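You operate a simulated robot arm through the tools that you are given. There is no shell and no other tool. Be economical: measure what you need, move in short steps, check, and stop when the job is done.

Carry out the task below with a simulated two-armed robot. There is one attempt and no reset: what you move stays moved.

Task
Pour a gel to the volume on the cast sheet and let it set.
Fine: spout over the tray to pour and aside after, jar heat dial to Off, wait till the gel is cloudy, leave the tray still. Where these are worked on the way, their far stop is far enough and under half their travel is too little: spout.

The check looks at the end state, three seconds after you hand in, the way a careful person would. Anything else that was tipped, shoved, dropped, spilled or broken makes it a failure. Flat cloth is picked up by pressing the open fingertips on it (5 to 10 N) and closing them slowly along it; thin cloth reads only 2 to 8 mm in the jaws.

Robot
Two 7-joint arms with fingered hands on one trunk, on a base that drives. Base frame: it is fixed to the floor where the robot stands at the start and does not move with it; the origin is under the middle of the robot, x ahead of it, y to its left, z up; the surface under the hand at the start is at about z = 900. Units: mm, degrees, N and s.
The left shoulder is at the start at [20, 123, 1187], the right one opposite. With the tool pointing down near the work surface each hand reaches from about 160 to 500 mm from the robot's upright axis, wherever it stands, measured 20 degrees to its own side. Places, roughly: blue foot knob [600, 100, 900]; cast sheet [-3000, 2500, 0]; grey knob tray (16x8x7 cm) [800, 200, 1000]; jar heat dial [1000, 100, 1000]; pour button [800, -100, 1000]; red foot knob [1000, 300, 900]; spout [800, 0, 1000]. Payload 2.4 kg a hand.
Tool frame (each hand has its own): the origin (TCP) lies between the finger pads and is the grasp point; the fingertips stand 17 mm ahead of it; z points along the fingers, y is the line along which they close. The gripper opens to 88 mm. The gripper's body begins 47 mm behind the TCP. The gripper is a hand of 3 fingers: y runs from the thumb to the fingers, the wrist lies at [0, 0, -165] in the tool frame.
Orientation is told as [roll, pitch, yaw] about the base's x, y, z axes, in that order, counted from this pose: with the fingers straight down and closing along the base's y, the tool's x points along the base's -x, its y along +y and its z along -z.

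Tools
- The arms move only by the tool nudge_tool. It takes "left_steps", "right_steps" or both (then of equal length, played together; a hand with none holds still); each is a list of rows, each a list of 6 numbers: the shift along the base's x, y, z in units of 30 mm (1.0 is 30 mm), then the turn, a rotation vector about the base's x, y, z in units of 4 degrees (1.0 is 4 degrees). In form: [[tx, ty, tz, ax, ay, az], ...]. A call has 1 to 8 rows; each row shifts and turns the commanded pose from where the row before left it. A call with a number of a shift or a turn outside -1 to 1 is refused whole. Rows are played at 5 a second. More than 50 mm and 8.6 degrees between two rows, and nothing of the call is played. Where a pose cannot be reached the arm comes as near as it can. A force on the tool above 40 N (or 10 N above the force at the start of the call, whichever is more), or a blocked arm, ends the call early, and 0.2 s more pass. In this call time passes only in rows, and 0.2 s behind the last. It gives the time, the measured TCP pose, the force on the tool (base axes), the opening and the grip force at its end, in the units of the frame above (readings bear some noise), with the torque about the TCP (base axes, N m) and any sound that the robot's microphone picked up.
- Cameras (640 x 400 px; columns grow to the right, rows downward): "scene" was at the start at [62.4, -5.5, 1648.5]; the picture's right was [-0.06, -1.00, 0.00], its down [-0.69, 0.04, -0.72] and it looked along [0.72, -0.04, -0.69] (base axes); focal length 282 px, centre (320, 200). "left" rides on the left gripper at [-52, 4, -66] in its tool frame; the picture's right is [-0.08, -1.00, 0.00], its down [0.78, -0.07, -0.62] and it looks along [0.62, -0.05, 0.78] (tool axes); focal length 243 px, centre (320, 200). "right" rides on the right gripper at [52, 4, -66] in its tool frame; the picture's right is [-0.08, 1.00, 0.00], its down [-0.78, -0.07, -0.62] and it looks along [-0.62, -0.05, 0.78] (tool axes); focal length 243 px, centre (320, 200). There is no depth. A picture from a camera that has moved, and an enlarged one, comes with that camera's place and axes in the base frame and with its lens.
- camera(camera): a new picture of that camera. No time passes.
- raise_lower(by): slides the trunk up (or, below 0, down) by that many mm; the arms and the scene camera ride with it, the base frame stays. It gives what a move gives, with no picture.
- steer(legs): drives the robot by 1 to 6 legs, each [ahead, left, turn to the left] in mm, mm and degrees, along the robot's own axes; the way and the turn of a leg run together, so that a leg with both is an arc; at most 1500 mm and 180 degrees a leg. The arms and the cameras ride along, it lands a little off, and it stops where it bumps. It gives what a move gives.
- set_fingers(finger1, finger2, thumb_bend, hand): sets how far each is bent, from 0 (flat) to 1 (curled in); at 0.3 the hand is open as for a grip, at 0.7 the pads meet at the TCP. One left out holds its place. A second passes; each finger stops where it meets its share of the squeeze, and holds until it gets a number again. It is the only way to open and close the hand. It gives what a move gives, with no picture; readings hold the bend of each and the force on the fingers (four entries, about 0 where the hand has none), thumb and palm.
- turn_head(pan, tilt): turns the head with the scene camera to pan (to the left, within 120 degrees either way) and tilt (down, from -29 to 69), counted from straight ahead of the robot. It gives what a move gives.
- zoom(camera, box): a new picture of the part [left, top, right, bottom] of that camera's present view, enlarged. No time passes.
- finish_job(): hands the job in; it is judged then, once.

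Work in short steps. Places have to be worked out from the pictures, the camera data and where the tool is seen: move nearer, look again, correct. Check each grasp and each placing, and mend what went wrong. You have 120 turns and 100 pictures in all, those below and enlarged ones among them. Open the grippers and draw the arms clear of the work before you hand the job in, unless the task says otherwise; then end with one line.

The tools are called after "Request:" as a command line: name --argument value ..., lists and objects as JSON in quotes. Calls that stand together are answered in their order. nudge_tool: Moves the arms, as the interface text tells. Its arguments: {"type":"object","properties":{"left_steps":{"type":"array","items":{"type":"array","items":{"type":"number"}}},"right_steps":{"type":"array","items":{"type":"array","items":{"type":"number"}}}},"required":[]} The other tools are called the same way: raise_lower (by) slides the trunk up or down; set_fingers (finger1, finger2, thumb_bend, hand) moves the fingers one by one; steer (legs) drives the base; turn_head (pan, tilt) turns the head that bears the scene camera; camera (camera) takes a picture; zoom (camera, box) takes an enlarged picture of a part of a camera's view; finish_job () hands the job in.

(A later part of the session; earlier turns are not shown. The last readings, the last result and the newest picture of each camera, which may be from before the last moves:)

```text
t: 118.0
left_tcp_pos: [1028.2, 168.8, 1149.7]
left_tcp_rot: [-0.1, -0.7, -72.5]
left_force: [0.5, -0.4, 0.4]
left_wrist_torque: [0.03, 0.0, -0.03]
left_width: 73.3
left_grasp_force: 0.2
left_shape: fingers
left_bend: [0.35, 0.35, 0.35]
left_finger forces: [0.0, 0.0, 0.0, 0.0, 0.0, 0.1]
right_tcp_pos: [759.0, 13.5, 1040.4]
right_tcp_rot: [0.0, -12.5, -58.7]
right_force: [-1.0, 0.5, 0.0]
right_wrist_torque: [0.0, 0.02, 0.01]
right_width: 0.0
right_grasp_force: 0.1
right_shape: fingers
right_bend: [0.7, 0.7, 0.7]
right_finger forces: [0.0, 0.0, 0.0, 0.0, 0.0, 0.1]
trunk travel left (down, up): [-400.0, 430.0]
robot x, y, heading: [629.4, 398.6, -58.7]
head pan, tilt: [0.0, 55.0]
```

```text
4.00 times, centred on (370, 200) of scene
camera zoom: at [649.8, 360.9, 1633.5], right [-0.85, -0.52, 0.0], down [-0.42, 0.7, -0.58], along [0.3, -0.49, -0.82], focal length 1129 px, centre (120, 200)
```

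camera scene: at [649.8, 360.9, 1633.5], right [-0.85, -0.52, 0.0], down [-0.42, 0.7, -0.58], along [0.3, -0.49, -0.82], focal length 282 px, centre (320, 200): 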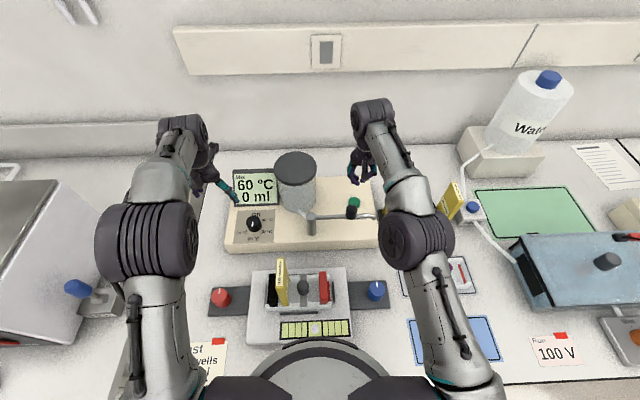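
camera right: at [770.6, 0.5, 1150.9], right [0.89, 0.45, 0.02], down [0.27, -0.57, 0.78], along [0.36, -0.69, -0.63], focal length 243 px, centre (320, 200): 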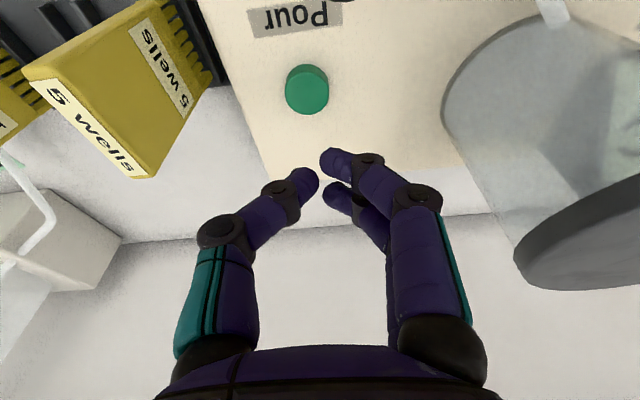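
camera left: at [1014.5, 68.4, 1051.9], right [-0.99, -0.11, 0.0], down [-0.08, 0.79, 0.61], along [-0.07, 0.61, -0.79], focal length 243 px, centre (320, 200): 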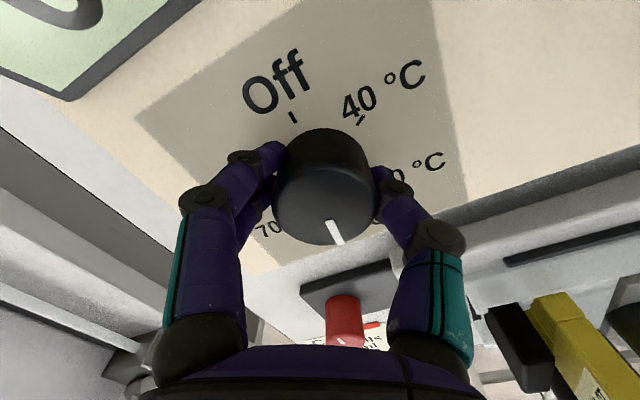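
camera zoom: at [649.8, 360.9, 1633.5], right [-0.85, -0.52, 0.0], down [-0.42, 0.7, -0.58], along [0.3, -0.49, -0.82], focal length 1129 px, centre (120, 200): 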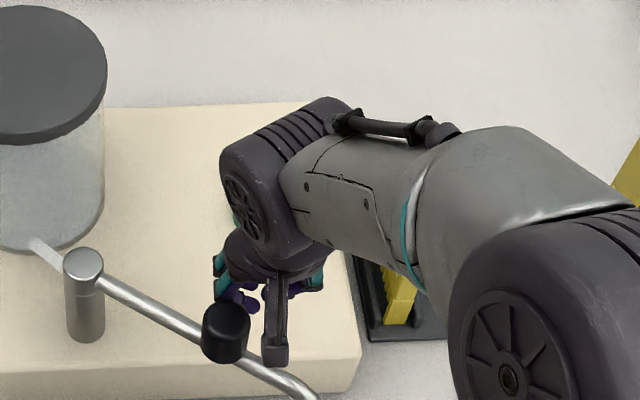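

The spout follows. Continue the arc.

Request:
nudge_tool --right_steps '[[-0.12, 0.56, 0, 0, 0, 0], [-0.1, 0.64, 0, 0, 0, 0], [0.02, 0.64, 0, 0, 0, 0], [0.13, 0.63, 0, 0, 0, 0], [0.24, 0.6, 0, 0, 0, 0]]'

Request:
zoom --camera "scene" --box '[230, 180, 430, 305]'

```text
t: 119.2
left_tcp_pos: [1029.9, 170.4, 1150.6]
left_tcp_rot: [-0.1, -0.6, -72.6]
left_force: [0.6, -1.2, 0.0]
left_wrist_torque: [-0.01, -0.02, 0.0]
left_width: 73.5
left_grasp_force: 0.1
left_shape: fingers
left_bend: [0.35, 0.35, 0.35]
left_finger forces: [0.0, 0.0, 0.0, 0.0, 0.1, 0.0]
right_tcp_pos: [767.0, 105.1, 1039.8]
right_tcp_rot: [0.0, -12.4, -58.7]
right_force: [-0.2, 0.0, -0.3]
right_wrist_torque: [-0.05, 0.02, 0.0]
right_width: 0.2
right_grasp_force: 0.8
right_shape: fingers
right_bend: [0.7, 0.7, 0.7]
right_finger forces: [0.4, 0.0, 0.1, 0.0, 0.1, 0.1]
trunk travel left (down, up): [-400.0, 430.0]
robot x, y, heading: [624.6, 402.6, -58.8]
head pan, tilt: [0.0, 55.0]
```

```text
3.20 times, centred on (330, 242) of scene
camera zoom: at [649.9, 360.9, 1633.5], right [-0.85, -0.52, 0.0], down [-0.42, 0.7, -0.58], along [0.3, -0.49, -0.82], focal length 903 px, centre (288, 64)
```

zoom: 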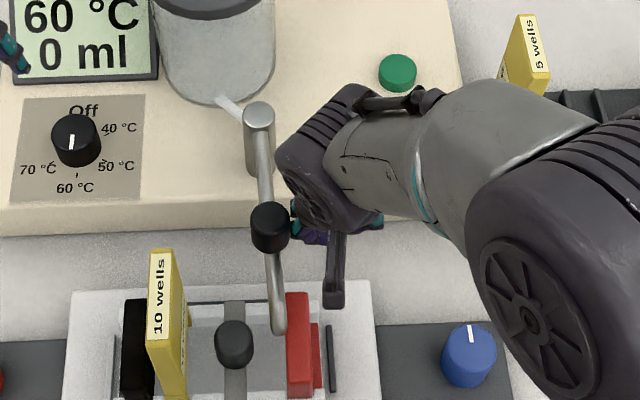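

Spout tip is over the tray's right edge; push a bit further toward its stop in small steps.

Request:
nudge_tool --right_steps '[[0.3, 0.4, 0, 0, 0, 0], [0.3, 0.35, 0, 0, 0, 0]]'

Request:
zoom --camera "scene" --box '[230, 180, 430, 305]'

```text
t: 119.7
left_tcp_pos: [1028.3, 168.0, 1150.2]
left_tcp_rot: [-0.1, -0.7, -72.8]
left_force: [-0.2, -0.7, 0.1]
left_wrist_torque: [-0.01, -0.03, 0.02]
left_width: 73.3
left_grasp_force: 0.0
left_shape: fingers
left_bend: [0.35, 0.35, 0.35]
left_finger forces: [0.0, 0.0, 0.0, 0.0, 0.0, 0.0]
right_tcp_pos: [774.3, 116.9, 1039.8]
right_tcp_rot: [-0.8, -12.0, -59.3]
right_force: [-24.8, -8.8, 7.6]
right_wrist_torque: [0.31, -0.68, 0.18]
right_width: 0.0
right_grasp_force: 13.2
right_shape: fingers
right_bend: [0.7, 0.69, 0.69]
right_finger forces: [9.4, 18.2, 0.1, 0.0, 0.0, 0.1]
trunk travel left (down, up): [-400.0, 430.0]
robot x, y, heading: [628.7, 398.8, -58.9]
head pan, tilt: [0.0, 55.0]
stopped in row 2 (right hand): the force on the tool passed its limit at 48 N (the readings are from after the stop); the commanded pose is now the measured one
```

```text
3.20 times, centred on (330, 242) of scene
camera zoom: at [649.4, 359.8, 1633.6], right [-0.86, -0.52, 0.0], down [-0.42, 0.7, -0.58], along [0.3, -0.49, -0.82], focal length 903 px, centre (288, 64)
```

zoom: 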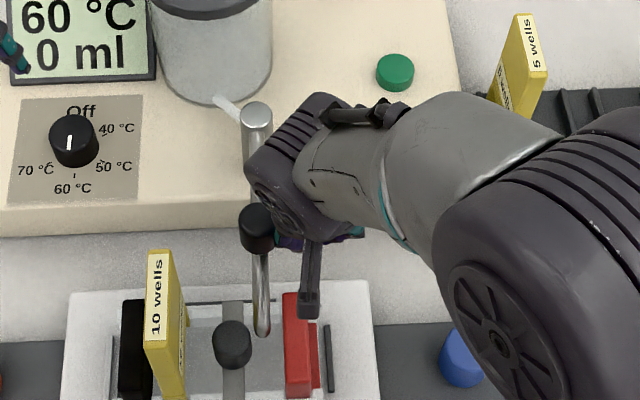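

Spout is at its far stop over the tray. Back the hand off sideways, raise, and go toward the button with more forward tilt.

Request:
nudge_tool --right_steps '[[-0.85, -0.52, 0, 0, 0, 0], [-0.5, -0.4, 0.6, 0, 0, 0], [0.3, -0.8, 1, 0, 0, 0], [0.45, -0.9, 0.5, 0, 0, 0], [0.5, -1, 0, -0.854, -0.521, 0], [0.6, -1, 0, -0.854, -0.521, 0], [0.6, -0.9, 0, -0.854, -0.521, 0], [0.6, -0.8, 0, -0.5, -0.3, 0]]'

Request:
camera --camera "right"

```text
t: 121.5
left_tcp_pos: [1027.9, 168.5, 1149.9]
left_tcp_rot: [-0.1, -0.7, -72.7]
left_force: [0.3, 0.2, -0.1]
left_wrist_torque: [0.0, -0.01, -0.01]
left_width: 73.5
left_grasp_force: 0.1
left_shape: fingers
left_bend: [0.35, 0.35, 0.35]
left_finger forces: [0.0, 0.0, 0.0, 0.0, 0.0, 0.0]
right_tcp_pos: [825.8, -70.2, 1104.2]
right_tcp_rot: [-0.5, -26.8, -59.0]
right_force: [-0.1, -0.7, 0.1]
right_wrist_torque: [0.02, 0.02, -0.02]
right_width: 0.1
right_grasp_force: 0.0
right_shape: fingers
right_bend: [0.7, 0.7, 0.7]
right_finger forces: [0.0, 0.1, 0.1, 0.0, 0.1, 0.0]
trunk travel left (down, up): [-400.0, 430.0]
robot x, y, heading: [627.3, 398.3, -58.8]
head pan, tilt: [0.0, 55.0]
```

```text
39 pictures are left
camera right: at [790.8, -2.8, 1140.6], right [0.9, 0.44, 0.03], down [0.16, -0.39, 0.91], along [0.41, -0.81, -0.42], focal length 243 px, centre (320, 200)
```

right: 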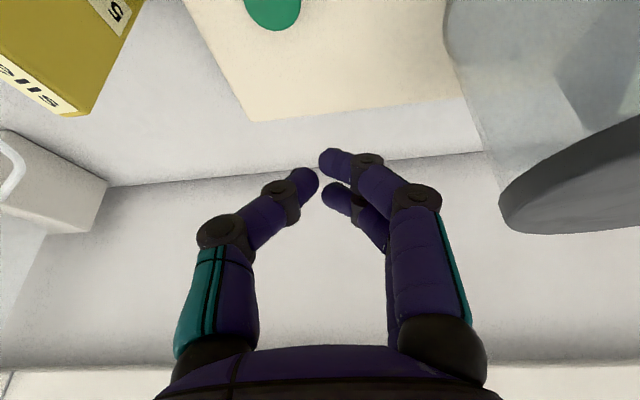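

Button ≈(806,-87). Hover the fingertips over it at TCP z≈1010.

Request:
nudge_tool --right_steps '[[-0.2, -0.09, -0.78, 0, 0, 0], [-0.2, -0.09, -0.78, 0, 0, 0], [-0.2, -0.09, -0.78, 0, 0, 0], [-0.2, -0.09, -0.78, 0, 0, 0]]'

Request:
camera --camera "right"

Request:
zoom --camera "scene" --box '[220, 150, 420, 275]'

```text
t: 122.5
left_tcp_pos: [1027.5, 167.9, 1150.8]
left_tcp_rot: [-0.1, -0.7, -72.7]
left_force: [0.1, -0.1, -0.3]
left_wrist_torque: [0.02, -0.03, -0.01]
left_width: 73.2
left_grasp_force: 0.1
left_shape: fingers
left_bend: [0.35, 0.35, 0.35]
left_finger forces: [0.0, 0.0, 0.0, 0.0, 0.0, 0.1]
right_tcp_pos: [802.5, -83.3, 1010.4]
right_tcp_rot: [-0.4, -26.6, -59.1]
right_force: [-0.7, 0.0, -0.2]
right_wrist_torque: [0.01, 0.0, 0.0]
right_width: 0.0
right_grasp_force: 0.1
right_shape: fingers
right_bend: [0.7, 0.7, 0.7]
right_finger forces: [0.0, 0.0, 0.0, 0.0, 0.0, 0.1]
trunk travel left (down, up): [-400.0, 430.0]
robot x, y, heading: [629.2, 399.1, -58.6]
head pan, tilt: [0.0, 55.0]
```

```text
38 pictures are left
camera right: at [767.1, -13.8, 1047.2], right [0.9, 0.44, 0.03], down [0.16, -0.39, 0.91], along [0.41, -0.81, -0.42], focal length 243 px, centre (320, 200)
```

right: 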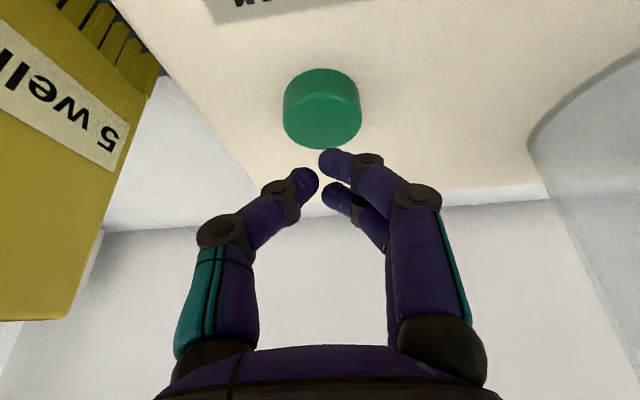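

```text
3.20 times, centred on (320, 212) of scene
camera zoom: at [649.1, 360.3, 1633.5], right [-0.86, -0.52, 0.0], down [-0.42, 0.7, -0.58], along [0.3, -0.49, -0.82], focal length 903 px, centre (320, 160)
```

zoom: 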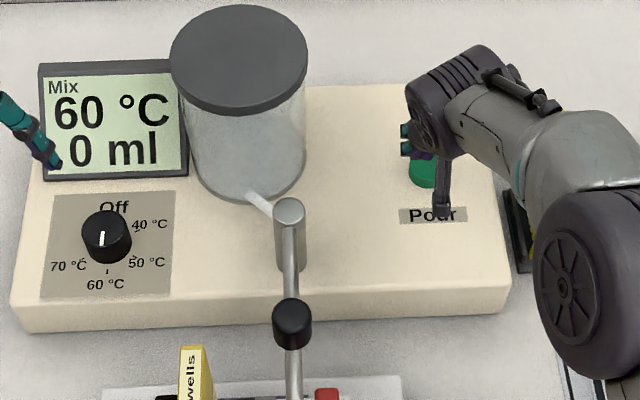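

Display shows 0 ml, button directly below. Brief test press: down ~22 mm then up.

Request:
nudge_tool --right_steps '[[-0.09, 0.14, -0.35, 0, 0, 0], [0, 0, -0.25, 0, 0, 0], [0, 0, -0.15, 0, 0, 0], [0, 0, 0.4, 0, 0, 0]]'

Request:
zoom --camera "scene" --box '[220, 150, 420, 275]'

```text
t: 123.5
left_tcp_pos: [1028.5, 167.4, 1150.8]
left_tcp_rot: [-0.2, -0.7, -72.7]
left_force: [-0.1, -0.3, 0.3]
left_wrist_torque: [-0.02, 0.01, -0.03]
left_width: 73.4
left_grasp_force: 0.1
left_shape: fingers
left_bend: [0.35, 0.35, 0.35]
left_finger forces: [0.0, 0.1, 0.0, 0.0, 0.1, 0.1]
right_tcp_pos: [801.8, -78.6, 998.7]
right_tcp_rot: [-0.5, -26.6, -59.3]
right_force: [-0.8, -0.4, -0.1]
right_wrist_torque: [-0.01, -0.03, -0.03]
right_width: 0.0
right_grasp_force: 0.1
right_shape: fingers
right_bend: [0.7, 0.7, 0.7]
right_finger forces: [0.0, 0.0, 0.0, 0.1, 0.0, 0.0]
trunk travel left (down, up): [-400.0, 430.0]
robot x, y, heading: [626.1, 398.1, -58.8]
head pan, tilt: [0.0, 55.0]
heard: click
```

```text
3.20 times, centred on (320, 212) of scene
camera zoom: at [649.1, 360.3, 1633.5], right [-0.86, -0.52, 0.0], down [-0.42, 0.7, -0.58], along [0.3, -0.49, -0.82], focal length 903 px, centre (320, 160)
```

zoom: 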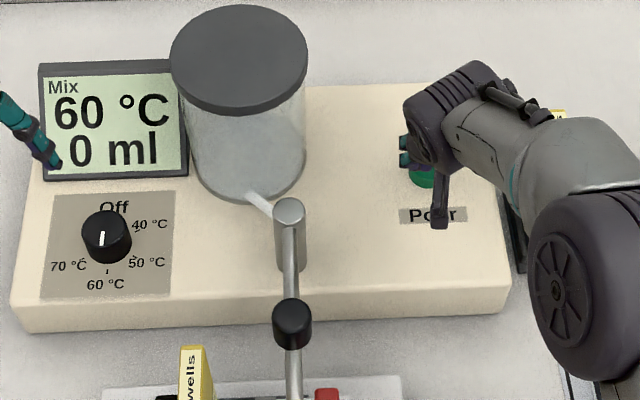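

Clicked. Let 0.4 s pass and check the counter and tray.

Request:
nudge_tool --right_steps '[[0, 0, 0, 0, 0, 0]]'

Request:
zoom --camera "scene" --box '[210, 160, 410, 335]'

```text
t: 123.9
left_tcp_pos: [1026.7, 168.3, 1150.6]
left_tcp_rot: [0.0, -0.7, -72.7]
left_force: [-0.2, 1.0, 0.8]
left_wrist_torque: [0.02, 0.01, 0.0]
left_width: 73.1
left_grasp_force: 0.1
left_shape: fingers
left_bend: [0.35, 0.35, 0.35]
left_finger forces: [0.0, 0.1, 0.0, 0.0, 0.1, 0.1]
right_tcp_pos: [800.9, -78.2, 999.2]
right_tcp_rot: [-0.4, -26.5, -59.1]
right_force: [1.2, 0.1, -0.1]
right_wrist_torque: [-0.02, 0.03, 0.02]
right_width: 0.1
right_grasp_force: 0.1
right_shape: fingers
right_bend: [0.7, 0.7, 0.7]
right_finger forces: [0.0, 0.0, 0.1, 0.0, 0.0, 0.1]
trunk travel left (down, up): [-400.0, 430.0]
robot x, y, heading: [627.1, 398.7, -58.7]
head pan, tilt: [0.0, 55.0]
```

```text
2.29 times, centred on (310, 248) of scene
camera zoom: at [649.1, 360.3, 1633.5], right [-0.86, -0.52, 0.0], down [-0.42, 0.7, -0.58], along [0.3, -0.49, -0.82], focal length 645 px, centre (343, 91)
```

zoom: 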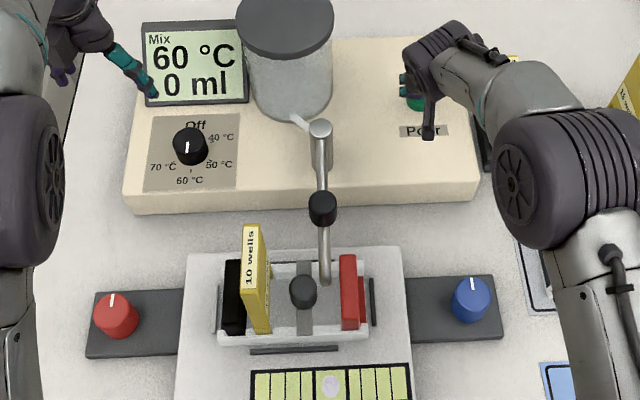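

Still 0 ml, so it probably pours only while held. Hold for ~0.8 s, then release and read.

Request:
nudge_tool --right_steps '[[0, 0, -0.42, 0, 0, 0], [0, 0, 0, 0, 0, 0], [0, 0, 0, 0, 0, 0], [0, 0, 0, 0, 0, 0], [0, 0, 0.42, 0, 0, 0]]'

Request:
zoom --camera "scene" --box '[210, 160, 410, 335]'

```text
t: 125.1
left_tcp_pos: [1027.5, 168.2, 1149.7]
left_tcp_rot: [-0.2, -0.7, -72.7]
left_force: [-0.3, 0.5, -0.4]
left_wrist_torque: [-0.02, 0.02, 0.02]
left_width: 73.5
left_grasp_force: 0.0
left_shape: fingers
left_bend: [0.35, 0.35, 0.35]
left_finger forces: [0.0, 0.0, 0.0, 0.0, 0.0, 0.1]
right_tcp_pos: [801.8, -79.2, 999.0]
right_tcp_rot: [-0.4, -26.6, -59.2]
right_force: [-0.4, -0.8, 0.3]
right_wrist_torque: [-0.01, -0.01, 0.0]
right_width: 0.1
right_grasp_force: 0.0
right_shape: fingers
right_bend: [0.7, 0.7, 0.7]
right_finger forces: [0.0, 0.0, 0.0, 0.0, 0.1, 0.1]
trunk travel left (down, up): [-400.0, 430.0]
robot x, y, heading: [625.8, 394.0, -58.7]
head pan, tilt: [0.0, 55.0]
heard: click
```

```text
2.29 times, centred on (310, 248) of scene
camera zoom: at [649.2, 360.3, 1633.5], right [-0.86, -0.52, 0.0], down [-0.42, 0.7, -0.58], along [0.3, -0.49, -0.82], focal length 645 px, centre (343, 91)
```

zoom: 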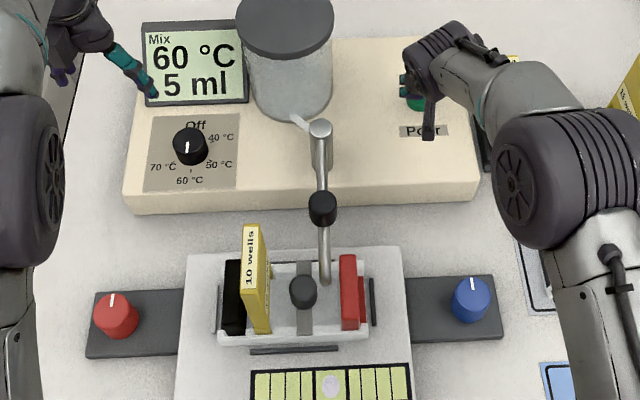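

5 ml poured in ~0.7 s. Press and keep holding, reading the counter between calls.

Request:
nudge_tool --right_steps '[[0, 0, -0.42, 0, 0, 0], [0, 0, 0, 0, 0, 0], [0, 0, 0, 0, 0, 0], [0, 0, 0, 0, 0, 0], [0, 0, 0, 0, 0, 0], [0, 0, 0, 0, 0, 0], [0, 0, 0, 0, 0, 0], [0, 0, 0, 0, 0, 0]]'

Request:
zoom --camera "scene" --box '[210, 160, 410, 335]'

```text
t: 126.9
left_tcp_pos: [1027.9, 168.7, 1150.7]
left_tcp_rot: [-0.1, -0.7, -72.7]
left_force: [0.3, 0.0, 0.4]
left_wrist_torque: [0.0, -0.01, 0.02]
left_width: 73.5
left_grasp_force: 0.0
left_shape: fingers
left_bend: [0.35, 0.35, 0.35]
left_finger forces: [0.0, 0.1, 0.1, 0.1, 0.0, 0.0]
right_tcp_pos: [802.2, -79.5, 986.7]
right_tcp_rot: [-0.4, -26.7, -59.3]
right_force: [3.6, -0.1, 8.8]
right_wrist_torque: [0.01, -0.09, -0.02]
right_width: 0.0
right_grasp_force: 4.5
right_shape: fingers
right_bend: [0.72, 0.7, 0.7]
right_finger forces: [8.8, 0.1, 0.0, 0.1, 0.0, 0.0]
trunk travel left (down, up): [-400.0, 430.0]
robot x, y, heading: [627.3, 398.5, -58.8]
head pan, tilt: [0.0, 55.0]
heard: click
```

```text
2.29 times, centred on (310, 248) of scene
camera zoom: at [649.3, 360.4, 1633.5], right [-0.86, -0.52, 0.0], down [-0.42, 0.7, -0.58], along [0.3, -0.49, -0.82], focal length 645 px, centre (343, 91)
```

zoom: 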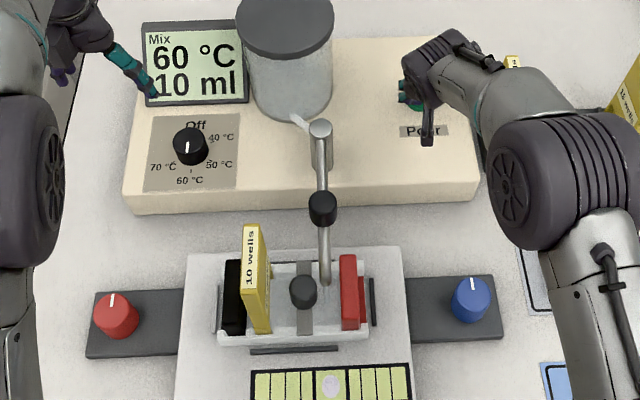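

10 ml. Keep holding 1.8 s more to learn whether it pours continuously.

Request:
nudge_tool --right_steps '[[0, 0, 0, 0, 0, 0], [0, 0, 0, 0, 0, 0], [0, 0, 0, 0, 0, 0], [0, 0, 0, 0, 0, 0], [0, 0, 0, 0, 0, 0], [0, 0, 0, 0, 0, 0], [0, 0, 0, 0, 0, 0], [0, 0, 0, 0, 0, 0]]'

Request:
zoom --camera "scene" --box '[250, 165, 290, 210]'

```text
t: 128.7
left_tcp_pos: [1027.4, 168.9, 1150.0]
left_tcp_rot: [-0.2, -0.6, -72.7]
left_force: [0.1, -0.3, -0.2]
left_wrist_torque: [-0.01, 0.03, 0.03]
left_width: 73.5
left_grasp_force: 0.0
left_shape: fingers
left_bend: [0.35, 0.35, 0.35]
left_finger forces: [0.1, 0.1, 0.0, 0.0, 0.0, 0.0]
right_tcp_pos: [801.1, -78.7, 987.6]
right_tcp_rot: [-0.4, -26.7, -59.1]
right_force: [2.4, -1.6, 9.0]
right_wrist_torque: [0.01, -0.08, 0.0]
right_width: 0.1
right_grasp_force: 4.9
right_shape: fingers
right_bend: [0.72, 0.7, 0.7]
right_finger forces: [8.9, 0.1, 0.0, 0.0, 0.1, 0.0]
trunk travel left (down, up): [-400.0, 430.0]
robot x, y, heading: [630.0, 398.5, -58.7]
head pan, tilt: [0.0, 55.0]
```

```text
8.89 times, centred on (270, 188) of scene
camera zoom: at [649.3, 360.5, 1633.5], right [-0.86, -0.52, 0.0], down [-0.42, 0.7, -0.58], along [0.3, -0.49, -0.82], focal length 2508 px, centre (764, 311)
```

zoom: 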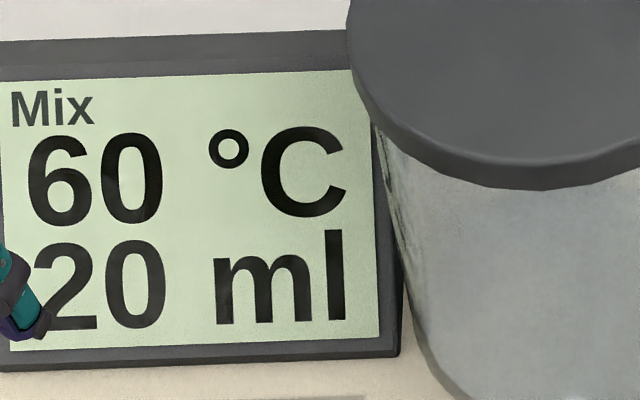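

Continuous, display in 5 ml steps, ~4–5 ml/s. Hold 3.6 s more (two calls) and read each.

Request:
nudge_tool --right_steps '[[0, 0, 0, 0, 0, 0], [0, 0, 0, 0, 0, 0], [0, 0, 0, 0, 0, 0], [0, 0, 0, 0, 0, 0], [0, 0, 0, 0, 0, 0], [0, 0, 0, 0, 0, 0], [0, 0, 0, 0, 0, 0], [0, 0, 0, 0, 0, 0]]'

Request:
nudge_tool --right_steps '[[0, 0, 0, 0, 0, 0], [0, 0, 0, 0, 0, 0], [0, 0, 0, 0, 0, 0], [0, 0, 0, 0, 0, 0], [0, 0, 0, 0, 0, 0], [0, 0, 0, 0, 0, 0], [0, 0, 0, 0, 0, 0], [0, 0, 0, 0, 0, 0]]'

Request:
zoom --camera "scene" --box '[210, 160, 410, 335]'

```text
t: 130.5
left_tcp_pos: [1027.7, 168.6, 1150.3]
left_tcp_rot: [0.0, -0.8, -72.7]
left_force: [0.4, 0.1, -0.3]
left_wrist_torque: [0.01, 0.0, -0.03]
left_width: 73.3
left_grasp_force: 0.1
left_shape: fingers
left_bend: [0.35, 0.35, 0.35]
left_finger forces: [0.1, 0.1, 0.0, 0.0, 0.0, 0.0]
right_tcp_pos: [801.9, -78.4, 987.3]
right_tcp_rot: [-0.3, -26.8, -59.2]
right_force: [3.3, -1.1, 9.5]
right_wrist_torque: [0.03, -0.1, -0.04]
right_width: 0.1
right_grasp_force: 4.3
right_shape: fingers
right_bend: [0.72, 0.7, 0.7]
right_finger forces: [9.0, 0.1, 0.0, 0.1, 0.0, 0.0]
trunk travel left (down, up): [-400.0, 430.0]
robot x, y, heading: [631.1, 400.2, -58.9]
head pan, tilt: [0.0, 55.0]
```

```text
t: 132.3
left_tcp_pos: [1028.7, 168.4, 1149.7]
left_tcp_rot: [-0.1, -0.7, -72.6]
left_force: [1.4, 0.8, 0.0]
left_wrist_torque: [-0.01, 0.01, 0.01]
left_width: 73.5
left_grasp_force: 0.1
left_shape: fingers
left_bend: [0.35, 0.35, 0.35]
left_finger forces: [0.1, 0.0, 0.0, 0.0, 0.1, 0.0]
right_tcp_pos: [800.5, -77.3, 986.7]
right_tcp_rot: [-0.3, -26.6, -59.2]
right_force: [2.9, 0.1, 7.8]
right_wrist_torque: [0.04, -0.1, -0.01]
right_width: 0.0
right_grasp_force: 3.9
right_shape: fingers
right_bend: [0.72, 0.7, 0.7]
right_finger forces: [8.8, 0.1, 0.0, 0.0, 0.0, 0.1]
trunk travel left (down, up): [-400.0, 430.0]
robot x, y, heading: [628.0, 402.1, -58.8]
head pan, tilt: [0.0, 55.0]
```

```text
2.29 times, centred on (310, 248) of scene
camera zoom: at [649.5, 360.6, 1633.5], right [-0.86, -0.52, 0.0], down [-0.42, 0.7, -0.58], along [0.3, -0.49, -0.82], focal length 645 px, centre (343, 91)
```

zoom: 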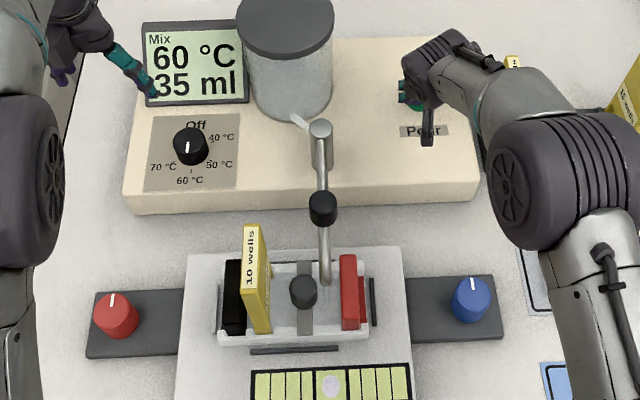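

35 ml. Hold 1.8 s more and read.

Request:
nudge_tool --right_steps '[[0, 0, 0, 0, 0, 0], [0, 0, 0, 0, 0, 0], [0, 0, 0, 0, 0, 0], [0, 0, 0, 0, 0, 0], [0, 0, 0, 0, 0, 0], [0, 0, 0, 0, 0, 0], [0, 0, 0, 0, 0, 0]]'

Request:
zoom --camera "scene" --box '[250, 165, 290, 210]'

```text
t: 133.9
left_tcp_pos: [1027.6, 168.3, 1150.4]
left_tcp_rot: [-0.2, -0.6, -72.6]
left_force: [-0.2, -0.1, 0.1]
left_wrist_torque: [0.01, 0.0, -0.03]
left_width: 73.5
left_grasp_force: 0.1
left_shape: fingers
left_bend: [0.35, 0.35, 0.35]
left_finger forces: [0.1, 0.0, 0.0, 0.1, 0.0, 0.0]
right_tcp_pos: [801.3, -78.6, 987.1]
right_tcp_rot: [-0.4, -26.7, -59.2]
right_force: [2.7, -0.5, 7.8]
right_wrist_torque: [0.03, -0.05, -0.02]
right_width: 0.1
right_grasp_force: 4.2
right_shape: fingers
right_bend: [0.72, 0.7, 0.7]
right_finger forces: [8.7, 0.1, 0.1, 0.0, 0.0, 0.0]
trunk travel left (down, up): [-400.0, 430.0]
robot x, y, heading: [629.5, 395.8, -58.8]
head pan, tilt: [0.0, 55.0]
```

```text
8.89 times, centred on (270, 188) of scene
camera zoom: at [649.6, 360.6, 1633.5], right [-0.86, -0.52, 0.0], down [-0.42, 0.7, -0.58], along [0.3, -0.49, -0.82], focal length 2508 px, centre (764, 311)
```

zoom: 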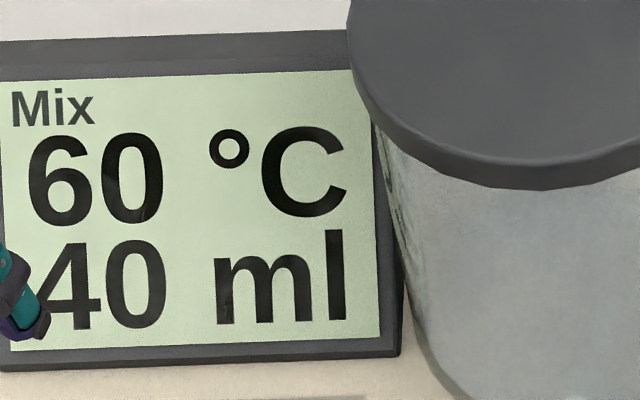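

40 ml. Shorter holds now: 0.8 s.

Request:
nudge_tool --right_steps '[[0, 0, 0, 0, 0, 0], [0, 0, 0, 0, 0, 0], [0, 0, 0, 0, 0, 0]]'

Request:
zoom --camera "scene" --box '[250, 165, 290, 210]'

```text
t: 134.7
left_tcp_pos: [1028.3, 169.5, 1150.8]
left_tcp_rot: [-0.1, -0.7, -72.7]
left_force: [0.3, 0.1, 0.1]
left_wrist_torque: [0.01, 0.01, -0.03]
left_width: 73.4
left_grasp_force: 0.0
left_shape: fingers
left_bend: [0.35, 0.35, 0.35]
left_finger forces: [0.0, 0.0, 0.0, 0.0, 0.0, 0.0]
right_tcp_pos: [801.4, -77.0, 987.1]
right_tcp_rot: [-0.4, -26.7, -59.2]
right_force: [3.0, -0.3, 8.2]
right_wrist_torque: [0.0, -0.08, -0.01]
right_width: 0.0
right_grasp_force: 3.8
right_shape: fingers
right_bend: [0.72, 0.7, 0.7]
right_finger forces: [8.7, 0.0, 0.1, 0.1, 0.0, 0.0]
trunk travel left (down, up): [-400.0, 430.0]
robot x, y, heading: [627.8, 395.5, -58.6]
head pan, tilt: [0.0, 55.0]
```

```text
8.89 times, centred on (270, 188) of scene
camera zoom: at [649.6, 360.7, 1633.5], right [-0.86, -0.52, 0.0], down [-0.42, 0.7, -0.58], along [0.3, -0.49, -0.82], focal length 2508 px, centre (764, 311)
```

zoom: 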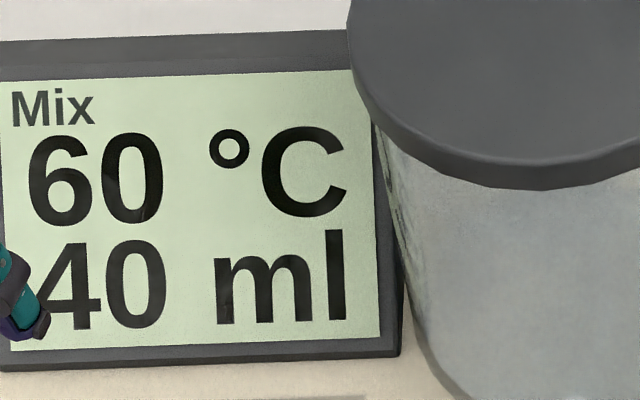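

Consistent with 4 ml/s (≈42.3 ml now). Hold 1.2 s more → expect ≈47.

Request:
nudge_tool --right_steps '[[0, 0, 0, 0, 0, 0], [0, 0, 0, 0, 0, 0], [0, 0, 0, 0, 0, 0], [0, 0, 0, 0, 0, 0], [0, 0, 0, 0, 0, 0]]'

Request:
zoom --camera "scene" --box '[250, 165, 290, 210]'

```text
t: 135.9
left_tcp_pos: [1029.0, 169.1, 1150.6]
left_tcp_rot: [-0.1, -0.7, -72.7]
left_force: [1.1, 0.0, 0.6]
left_wrist_torque: [0.03, -0.02, 0.03]
left_width: 73.4
left_grasp_force: 0.1
left_shape: fingers
left_bend: [0.35, 0.35, 0.35]
left_finger forces: [0.1, 0.0, 0.0, 0.0, 0.0, 0.1]
right_tcp_pos: [802.6, -78.4, 987.0]
right_tcp_rot: [-0.4, -26.7, -59.3]
right_force: [3.0, -0.7, 9.2]
right_wrist_torque: [0.04, -0.08, -0.02]
right_width: 0.0
right_grasp_force: 4.2
right_shape: fingers
right_bend: [0.72, 0.7, 0.7]
right_finger forces: [8.6, 0.0, 0.0, 0.1, 0.0, 0.1]
trunk travel left (down, up): [-400.0, 430.0]
robot x, y, heading: [625.9, 403.2, -59.1]
head pan, tilt: [0.0, 55.0]
```

```text
8.89 times, centred on (270, 188) of scene
camera zoom: at [649.6, 360.7, 1633.5], right [-0.86, -0.52, 0.0], down [-0.42, 0.7, -0.58], along [0.3, -0.49, -0.82], focal length 2508 px, centre (764, 311)
```

zoom: 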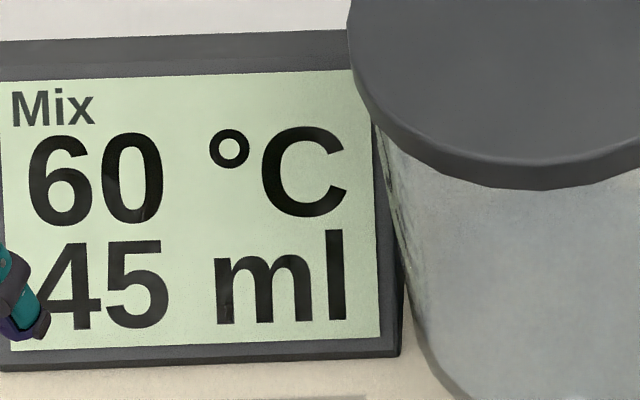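

As expected. Hold 3 more rows (0.6 s), then release upward in the same call.

Request:
nudge_tool --right_steps '[[0, 0, 0, 0, 0, 0], [0, 0, 0, 0, 0, 0], [0, 0, 0, 0, 0, 0], [0, 0, 0.7, 0, 0, 0], [0, 0, 1, 0, 0, 0]]'

Request:
zoom --camera "scene" --box '[210, 160, 410, 335]'

```text
t: 137.1
left_tcp_pos: [1028.8, 168.9, 1152.5]
left_tcp_rot: [-0.1, -0.7, -72.7]
left_force: [-0.5, -0.4, 0.1]
left_wrist_torque: [0.02, -0.01, -0.02]
left_width: 73.1
left_grasp_force: 0.0
left_shape: fingers
left_bend: [0.35, 0.35, 0.35]
left_finger forces: [0.0, 0.0, 0.1, 0.0, 0.0, 0.1]
right_tcp_pos: [801.8, -76.1, 1038.8]
right_tcp_rot: [-0.5, -26.5, -59.1]
right_force: [0.1, 0.0, 0.5]
right_wrist_torque: [0.02, 0.0, 0.01]
right_width: 0.1
right_grasp_force: 0.1
right_shape: fingers
right_bend: [0.7, 0.7, 0.7]
right_finger forces: [0.0, 0.0, 0.0, 0.0, 0.0, 0.1]
trunk travel left (down, up): [-400.0, 430.0]
robot x, y, heading: [631.4, 399.8, -58.9]
head pan, tilt: [0.0, 55.0]
```

```text
2.29 times, centred on (310, 248) of scene
camera zoom: at [649.7, 360.7, 1633.5], right [-0.86, -0.52, 0.0], down [-0.42, 0.7, -0.58], along [0.3, -0.49, -0.82], focal length 645 px, centre (343, 91)
```

zoom: 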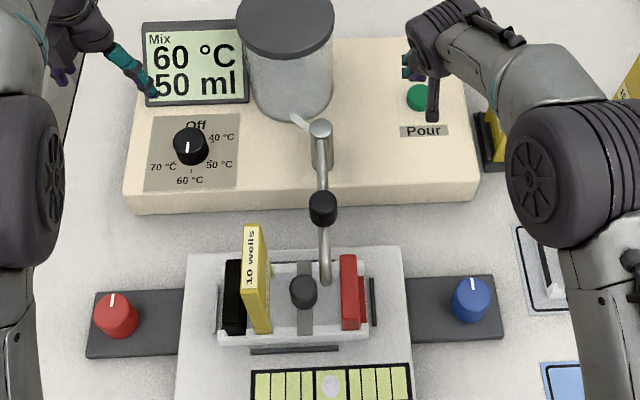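

50 ml poured. Retract the right hand up and to the right, untilting, then use the left hand to swing the spout aside (pushing the spout arm near the post, clear of the comb).

Request:
nudge_tool --right_steps '[[0, 0.3, 1, 0, 0, 0], [0, 0.3, 1, 0, 0, 0], [-1, 0.45, 0.95, 0.854, 0.521, 0], [-1, 0.45, 0.95, 0.854, 0.521, 0], [-1, 0.45, 0.95, 0.854, 0.521, 0], [-1, 0.45, 0.95, 0.854, 0.521, 0], [-1, 0.45, 0.95, 0.854, 0.521, 0], [-1, 0.45, 0.95, 0.854, 0.521, 0]]'

Request:
set_fingers --hand "left" --finger1 0.7 --finger2 0.7 --thumb_bend 0.7

Request:
camera --camera "scene"

```text
t: 138.9
left_tcp_pos: [1028.4, 169.2, 1150.1]
left_tcp_rot: [-0.1, -0.6, -72.7]
left_force: [0.4, -0.6, 0.1]
left_wrist_torque: [-0.02, 0.03, 0.01]
left_width: 73.5
left_grasp_force: 0.1
left_shape: fingers
left_bend: [0.35, 0.35, 0.35]
left_finger forces: [0.0, 0.0, 0.1, 0.0, 0.0, 0.0]
right_tcp_pos: [618.0, 22.2, 1268.8]
right_tcp_rot: [-0.6, -2.5, -59.1]
right_force: [-0.4, -0.1, 0.0]
right_wrist_torque: [0.02, -0.01, 0.02]
right_width: 0.1
right_grasp_force: 0.1
right_shape: fingers
right_bend: [0.7, 0.7, 0.7]
right_finger forces: [0.0, 0.0, 0.1, 0.1, 0.1, 0.0]
trunk travel left (down, up): [-400.0, 430.0]
robot x, y, heading: [628.5, 399.1, -58.7]
head pan, tilt: [0.0, 55.0]
```

```text
t: 139.9
left_tcp_pos: [1027.2, 168.1, 1150.4]
left_tcp_rot: [-0.1, -0.7, -72.8]
left_force: [0.4, -0.3, 0.1]
left_wrist_torque: [-0.01, -0.04, 0.02]
left_width: 0.0
left_grasp_force: 0.1
left_shape: fingers
left_bend: [0.7, 0.7, 0.7]
left_finger forces: [0.1, 0.0, 0.1, 0.0, 0.0, 0.0]
right_tcp_pos: [619.4, 23.1, 1269.3]
right_tcp_rot: [-0.5, -2.6, -59.1]
right_force: [-0.6, -0.4, -0.8]
right_wrist_torque: [0.0, 0.01, 0.01]
right_width: 0.0
right_grasp_force: 0.0
right_shape: fingers
right_bend: [0.7, 0.7, 0.7]
right_finger forces: [0.0, 0.0, 0.0, 0.1, 0.0, 0.0]
trunk travel left (down, up): [-400.0, 430.0]
robot x, y, heading: [630.1, 398.3, -59.0]
head pan, tilt: [0.0, 55.0]
```

```text
26 pictures are left
camera scene: at [649.7, 360.7, 1633.5], right [-0.86, -0.52, 0.0], down [-0.42, 0.7, -0.58], along [0.3, -0.49, -0.82], focal length 282 px, centre (320, 200)
```

scene: 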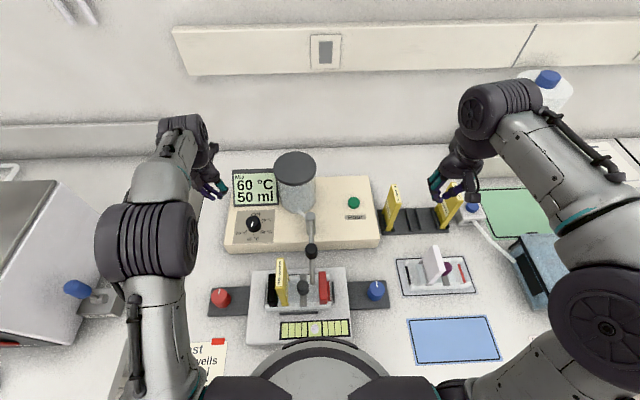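

Bring the closed left hand to the left of the spout arm near the post: hover at (875,133,1115).

Request:
nudge_tool --left_steps '[[-0.845, -0.195, -0.2, 0, 0, 0], [-0.845, -0.195, -0.2, 0, 0, 0], [-0.845, -0.195, -0.2, 0, 0, 0], [-0.845, -0.195, -0.2, 0, 0, 0], [-0.845, -0.195, -0.2, 0, 0, 0], [-0.845, -0.195, -0.2, 0, 0, 0]]'

Request:
camera --camera "left"

```text
t: 141.3
left_tcp_pos: [874.9, 134.8, 1112.3]
left_tcp_rot: [0.0, -0.7, -72.8]
left_force: [0.6, 0.7, 0.8]
left_wrist_torque: [0.0, 0.0, -0.01]
left_width: 0.0
left_grasp_force: 0.1
left_shape: fingers
left_bend: [0.7, 0.7, 0.7]
left_finger forces: [0.1, 0.0, 0.1, 0.0, 0.1, 0.0]
right_tcp_pos: [621.0, 22.7, 1268.3]
right_tcp_rot: [-0.6, -2.6, -59.1]
right_force: [0.5, 0.5, -1.4]
right_wrist_torque: [0.0, 0.01, -0.01]
right_width: 0.0
right_grasp_force: 0.0
right_shape: fingers
right_bend: [0.7, 0.7, 0.7]
right_finger forces: [0.1, 0.1, 0.0, 0.0, 0.0, 0.0]
trunk travel left (down, up): [-400.0, 430.0]
robot x, y, heading: [627.0, 398.2, -58.8]
head pan, tilt: [0.0, 55.0]
```

```text
25 pictures are left
camera left: at [897.1, 86.7, 1179.1], right [-0.93, -0.38, 0.0], down [-0.3, 0.73, 0.61], along [-0.23, 0.57, -0.79], focal length 243 px, centre (320, 200)
```

left: 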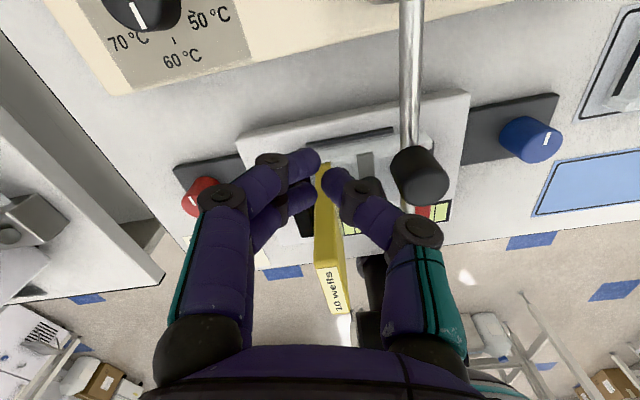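

Shift slightly toward the post (away from the comb) and lower beside the spout arm.

Request:
nudge_tool --left_steps '[[0.35, -0.65, 0, 0, 0, 0], [0, 0, -1, 0, 0, 0], [0, 0, -1, 0, 0, 0], [0, 0, -0.7, 0, 0, 0]]'

Request:
zoom --camera "scene" --box '[220, 160, 420, 320]'

```text
t: 142.3
left_tcp_pos: [889.3, 113.8, 1033.3]
left_tcp_rot: [-0.2, -0.7, -72.7]
left_force: [-1.9, 0.6, -1.0]
left_wrist_torque: [-0.01, 0.0, -0.05]
left_width: 0.1
left_grasp_force: 0.1
left_shape: fingers
left_bend: [0.7, 0.7, 0.7]
left_finger forces: [0.1, 0.0, 0.1, 0.0, 0.0, 0.1]
right_tcp_pos: [619.7, 23.0, 1268.9]
right_tcp_rot: [-0.6, -2.7, -59.1]
right_force: [-0.2, 0.1, 0.8]
right_wrist_torque: [0.01, -0.02, -0.03]
right_width: 0.1
right_grasp_force: 0.1
right_shape: fingers
right_bend: [0.7, 0.7, 0.7]
right_finger forces: [0.0, 0.0, 0.0, 0.0, 0.1, 0.0]
trunk travel left (down, up): [-400.0, 430.0]
robot x, y, heading: [627.3, 399.4, -58.9]
head pan, tilt: [0.0, 55.0]
```

```text
2.50 times, centred on (320, 240) of scene
camera zoom: at [649.8, 360.7, 1633.5], right [-0.86, -0.52, 0.0], down [-0.42, 0.7, -0.58], along [0.3, -0.49, -0.82], focal length 706 px, centre (320, 100)
```

zoom: 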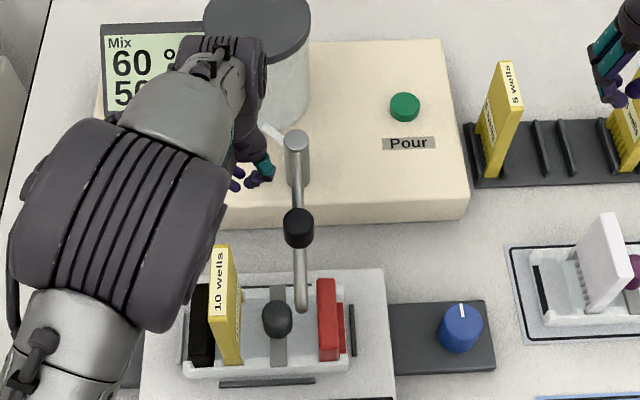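

Clear of the comb. Push the arm counter-clockwise along its arc.

Request:
nudge_tool --left_steps '[[-0.93, -0.03, 0, 0, 0, 0], [-0.45, -0.07, 0, 0, 0, 0], [-0.46, -0.2, 0, 0, 0, 0], [-0.39, -0.3, 0, 0, 0, 0], [-0.3, -0.4, 0, 0, 0, 0], [-0.19, -0.47, 0, 0, 0, 0]]'

Request:
zoom --camera "scene" --box '[220, 160, 420, 320]'

```text
t: 143.7
left_tcp_pos: [805.5, 69.0, 1034.0]
left_tcp_rot: [-0.1, -0.7, -72.8]
left_force: [2.5, 0.2, -0.9]
left_wrist_torque: [0.04, 0.05, 0.01]
left_width: 0.0
left_grasp_force: 1.3
left_shape: fingers
left_bend: [0.7, 0.7, 0.7]
left_finger forces: [0.1, 0.1, 0.1, 0.0, 2.4, 0.0]
right_tcp_pos: [619.6, 22.7, 1267.5]
right_tcp_rot: [-0.6, -2.6, -59.1]
right_force: [0.3, -0.5, -0.2]
right_wrist_torque: [0.01, -0.02, -0.02]
right_width: 0.0
right_grasp_force: 0.0
right_shape: fingers
right_bend: [0.7, 0.7, 0.7]
right_finger forces: [0.1, 0.0, 0.1, 0.0, 0.0, 0.0]
trunk travel left (down, up): [-400.0, 430.0]
robot x, y, heading: [629.8, 399.2, -58.8]
head pan, tilt: [0.0, 55.0]
```

```text
2.50 times, centred on (320, 240) of scene
camera zoom: at [649.8, 360.7, 1633.5], right [-0.86, -0.52, 0.0], down [-0.42, 0.7, -0.58], along [0.3, -0.49, -0.82], focal length 706 px, centre (320, 100)
```

zoom: 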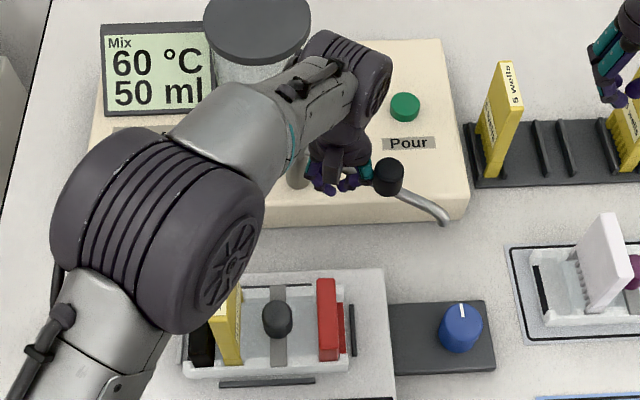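

Most of the way. Finish the arc toward the aside position.

Request:
nudge_tool --left_steps '[[-0.02, -0.5, 0, 0, 0, 0], [0.04, -0.45, 0, 0, 0, 0], [0.1, -0.3, 0, 0, 0, 0]]'

Request:
zoom --camera "scene" --box '[220, 160, 420, 320]'

```text
t: 144.4
left_tcp_pos: [804.3, 42.5, 1032.1]
left_tcp_rot: [-0.2, 0.6, -72.7]
left_force: [-5.0, 17.2, 8.5]
left_wrist_torque: [-0.05, -0.24, 0.33]
left_width: 0.1
left_grasp_force: 9.1
left_shape: fingers
left_bend: [0.71, 0.7, 0.7]
left_finger forces: [17.8, 0.1, 0.0, 0.1, 0.0, 0.0]
right_tcp_pos: [621.2, 24.6, 1268.6]
right_tcp_rot: [-0.7, -2.6, -59.2]
right_force: [0.3, -0.6, 0.1]
right_wrist_torque: [0.0, -0.04, 0.02]
right_width: 0.0
right_grasp_force: 0.1
right_shape: fingers
right_bend: [0.7, 0.7, 0.7]
right_finger forces: [0.0, 0.0, 0.0, 0.1, 0.1, 0.0]
trunk travel left (down, up): [-400.0, 430.0]
robot x, y, heading: [625.1, 401.0, -58.9]
head pan, tilt: [0.0, 55.0]
stopped in row 3 (left hand): the force on the tool passed its limit at 59 N (the readings are from after the stop); the commanded pose is now the measured one
```

```text
2.50 times, centred on (320, 240) of scene
camera zoom: at [651.1, 361.1, 1633.6], right [-0.86, -0.52, 0.0], down [-0.42, 0.7, -0.58], along [0.3, -0.49, -0.82], focal length 706 px, centre (320, 100)
```

zoom: 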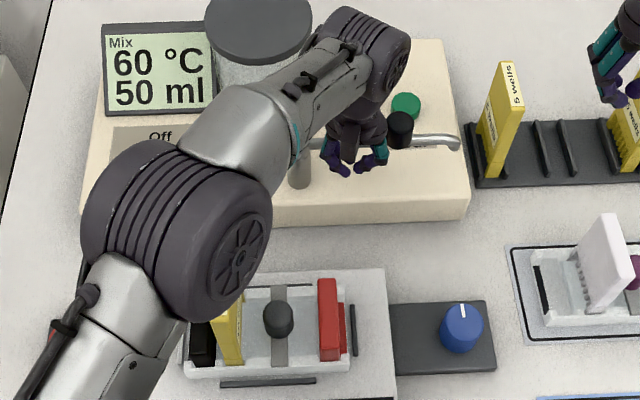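

Spout is back at its aside stop. Back the left hand off, raise, and return over the dial at yaw −88°.

Request:
nudge_tool --left_steps '[[-0.3, 0.5, 0.1, 0, 0, 0], [0, 0.2, 1, 0, 0, 0], [0, 0.2, 1, 0, 0, 0], [0, 0, 1, 0, 0, 0]]'

Request:
set_fingers --hand "left" --finger1 0.35 --finger2 0.35 --thumb_bend 0.35

Request:
nudge_tool --left_steps '[[0.89, 0.2, 0, 0, 0, -0.5], [0.89, 0.2, 0, 0, 0, -0.5], [0.89, 0.2, 0, 0, 0, -0.5], [0.89, 0.2, 0, 0, 0, -0.5], [0.89, 0.2, 0, 0, 0, -0.5], [0.89, 0.2, 0, 0, 0, -0.5], [0.89, 0.2, 0, 0, 0, -0.5], [0.89, 0.2, 0, 0, 0, -0.5]]'

```text
t: 145.4
left_tcp_pos: [796.5, 70.7, 1126.2]
left_tcp_rot: [-0.2, 0.4, -72.7]
left_force: [-0.3, 0.3, 0.8]
left_wrist_torque: [0.01, -0.01, -0.01]
left_width: 0.0
left_grasp_force: 0.0
left_shape: fingers
left_bend: [0.7, 0.7, 0.7]
left_finger forces: [0.0, 0.1, 0.0, 0.1, 0.0, 0.1]
right_tcp_pos: [621.1, 24.0, 1268.8]
right_tcp_rot: [-0.8, -2.5, -59.1]
right_force: [-0.1, 0.4, 0.1]
right_wrist_torque: [-0.02, -0.01, 0.0]
right_width: 0.0
right_grasp_force: 0.0
right_shape: fingers
right_bend: [0.7, 0.7, 0.7]
right_finger forces: [0.0, 0.0, 0.0, 0.1, 0.0, 0.0]
trunk travel left (down, up): [-400.0, 430.0]
robot x, y, heading: [630.2, 398.1, -58.8]
head pan, tilt: [0.0, 55.0]
```

```text
t: 146.4
left_tcp_pos: [796.5, 70.4, 1126.0]
left_tcp_rot: [-0.1, 0.4, -72.7]
left_force: [-0.4, -0.2, -0.4]
left_wrist_torque: [0.0, 0.02, 0.0]
left_width: 73.5
left_grasp_force: 0.1
left_shape: fingers
left_bend: [0.35, 0.35, 0.35]
left_finger forces: [0.0, 0.1, 0.1, 0.0, 0.1, 0.1]
right_tcp_pos: [621.4, 23.6, 1267.4]
right_tcp_rot: [-0.7, -2.5, -59.1]
right_force: [-0.1, 0.2, 0.1]
right_wrist_torque: [-0.02, 0.02, 0.02]
right_width: 0.0
right_grasp_force: 0.0
right_shape: fingers
right_bend: [0.7, 0.7, 0.7]
right_finger forces: [0.0, 0.0, 0.1, 0.0, 0.0, 0.0]
trunk travel left (down, up): [-400.0, 430.0]
robot x, y, heading: [633.2, 397.6, -58.8]
head pan, tilt: [0.0, 55.0]
```

```text
t: 148.2
left_tcp_pos: [1010.7, 119.9, 1124.9]
left_tcp_rot: [-0.1, 0.6, -88.8]
left_force: [0.5, -0.1, -0.5]
left_wrist_torque: [0.0, -0.03, -0.02]
left_width: 73.2
left_grasp_force: 0.0
left_shape: fingers
left_bend: [0.35, 0.35, 0.35]
left_finger forces: [0.0, 0.1, 0.0, 0.0, 0.0, 0.1]
right_tcp_pos: [620.8, 22.9, 1269.3]
right_tcp_rot: [-0.7, -2.6, -59.1]
right_force: [-0.1, 0.2, -0.4]
right_wrist_torque: [0.01, 0.0, 0.01]
right_width: 0.0
right_grasp_force: 0.1
right_shape: fingers
right_bend: [0.7, 0.7, 0.7]
right_finger forces: [0.0, 0.0, 0.0, 0.0, 0.0, 0.1]
trunk travel left (down, up): [-400.0, 430.0]
robot x, y, heading: [627.7, 399.9, -58.9]
head pan, tilt: [0.0, 55.0]
```

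Lower onto the dial at the earlier grasp pose (1007,120,986) and grip.

Request:
nudge_tool --left_steps '[[-0.12, 0, -1, 0, 0, 0], [0, 0, -1, 0, 0, 0], [0, 0, -1, 0, 0, 0], [0, 0, -1, 0, 0, 0], [0, 0, -0.6, 0, 0, 0]]'

Request:
set_fingers --hand "left" --finger1 0.68 --finger2 0.68 --thumb_bend 0.68

```text
t: 149.4
left_tcp_pos: [1008.2, 116.9, 987.2]
left_tcp_rot: [0.0, 0.5, -88.8]
left_force: [-0.1, -0.8, 0.4]
left_wrist_torque: [-0.01, -0.05, 0.0]
left_width: 73.4
left_grasp_force: 0.0
left_shape: fingers
left_bend: [0.35, 0.35, 0.35]
left_finger forces: [0.1, 0.0, 0.1, 0.0, 0.0, 0.0]
right_tcp_pos: [622.1, 22.8, 1268.2]
right_tcp_rot: [-0.8, -2.5, -59.1]
right_force: [-0.1, 0.8, -0.7]
right_wrist_torque: [0.01, -0.01, 0.02]
right_width: 0.0
right_grasp_force: 0.1
right_shape: fingers
right_bend: [0.7, 0.7, 0.7]
right_finger forces: [0.0, 0.0, 0.0, 0.0, 0.0, 0.0]
trunk travel left (down, up): [-400.0, 430.0]
robot x, y, heading: [625.0, 399.6, -58.9]
head pan, tilt: [0.0, 55.0]
```

```text
t: 150.4
left_tcp_pos: [1008.0, 116.5, 986.8]
left_tcp_rot: [-0.1, 0.4, -88.7]
left_force: [-4.3, -1.9, -4.1]
left_wrist_torque: [-0.07, -0.02, 0.0]
left_width: 23.3
left_grasp_force: 7.7
left_shape: fingers
left_bend: [0.62, 0.57, 0.59]
left_finger forces: [2.4, 4.0, 0.0, 0.0, 9.6, 0.0]
right_tcp_pos: [620.7, 22.3, 1268.6]
right_tcp_rot: [-0.7, -2.6, -59.2]
right_force: [0.7, -0.1, -0.2]
right_wrist_torque: [0.02, -0.02, 0.0]
right_width: 0.2
right_grasp_force: 0.0
right_shape: fingers
right_bend: [0.7, 0.7, 0.7]
right_finger forces: [0.0, 0.1, 0.0, 0.0, 0.0, 0.0]
trunk travel left (down, up): [-400.0, 430.0]
robot x, y, heading: [627.4, 398.3, -58.8]
head pan, tilt: [0.0, 55.0]
```

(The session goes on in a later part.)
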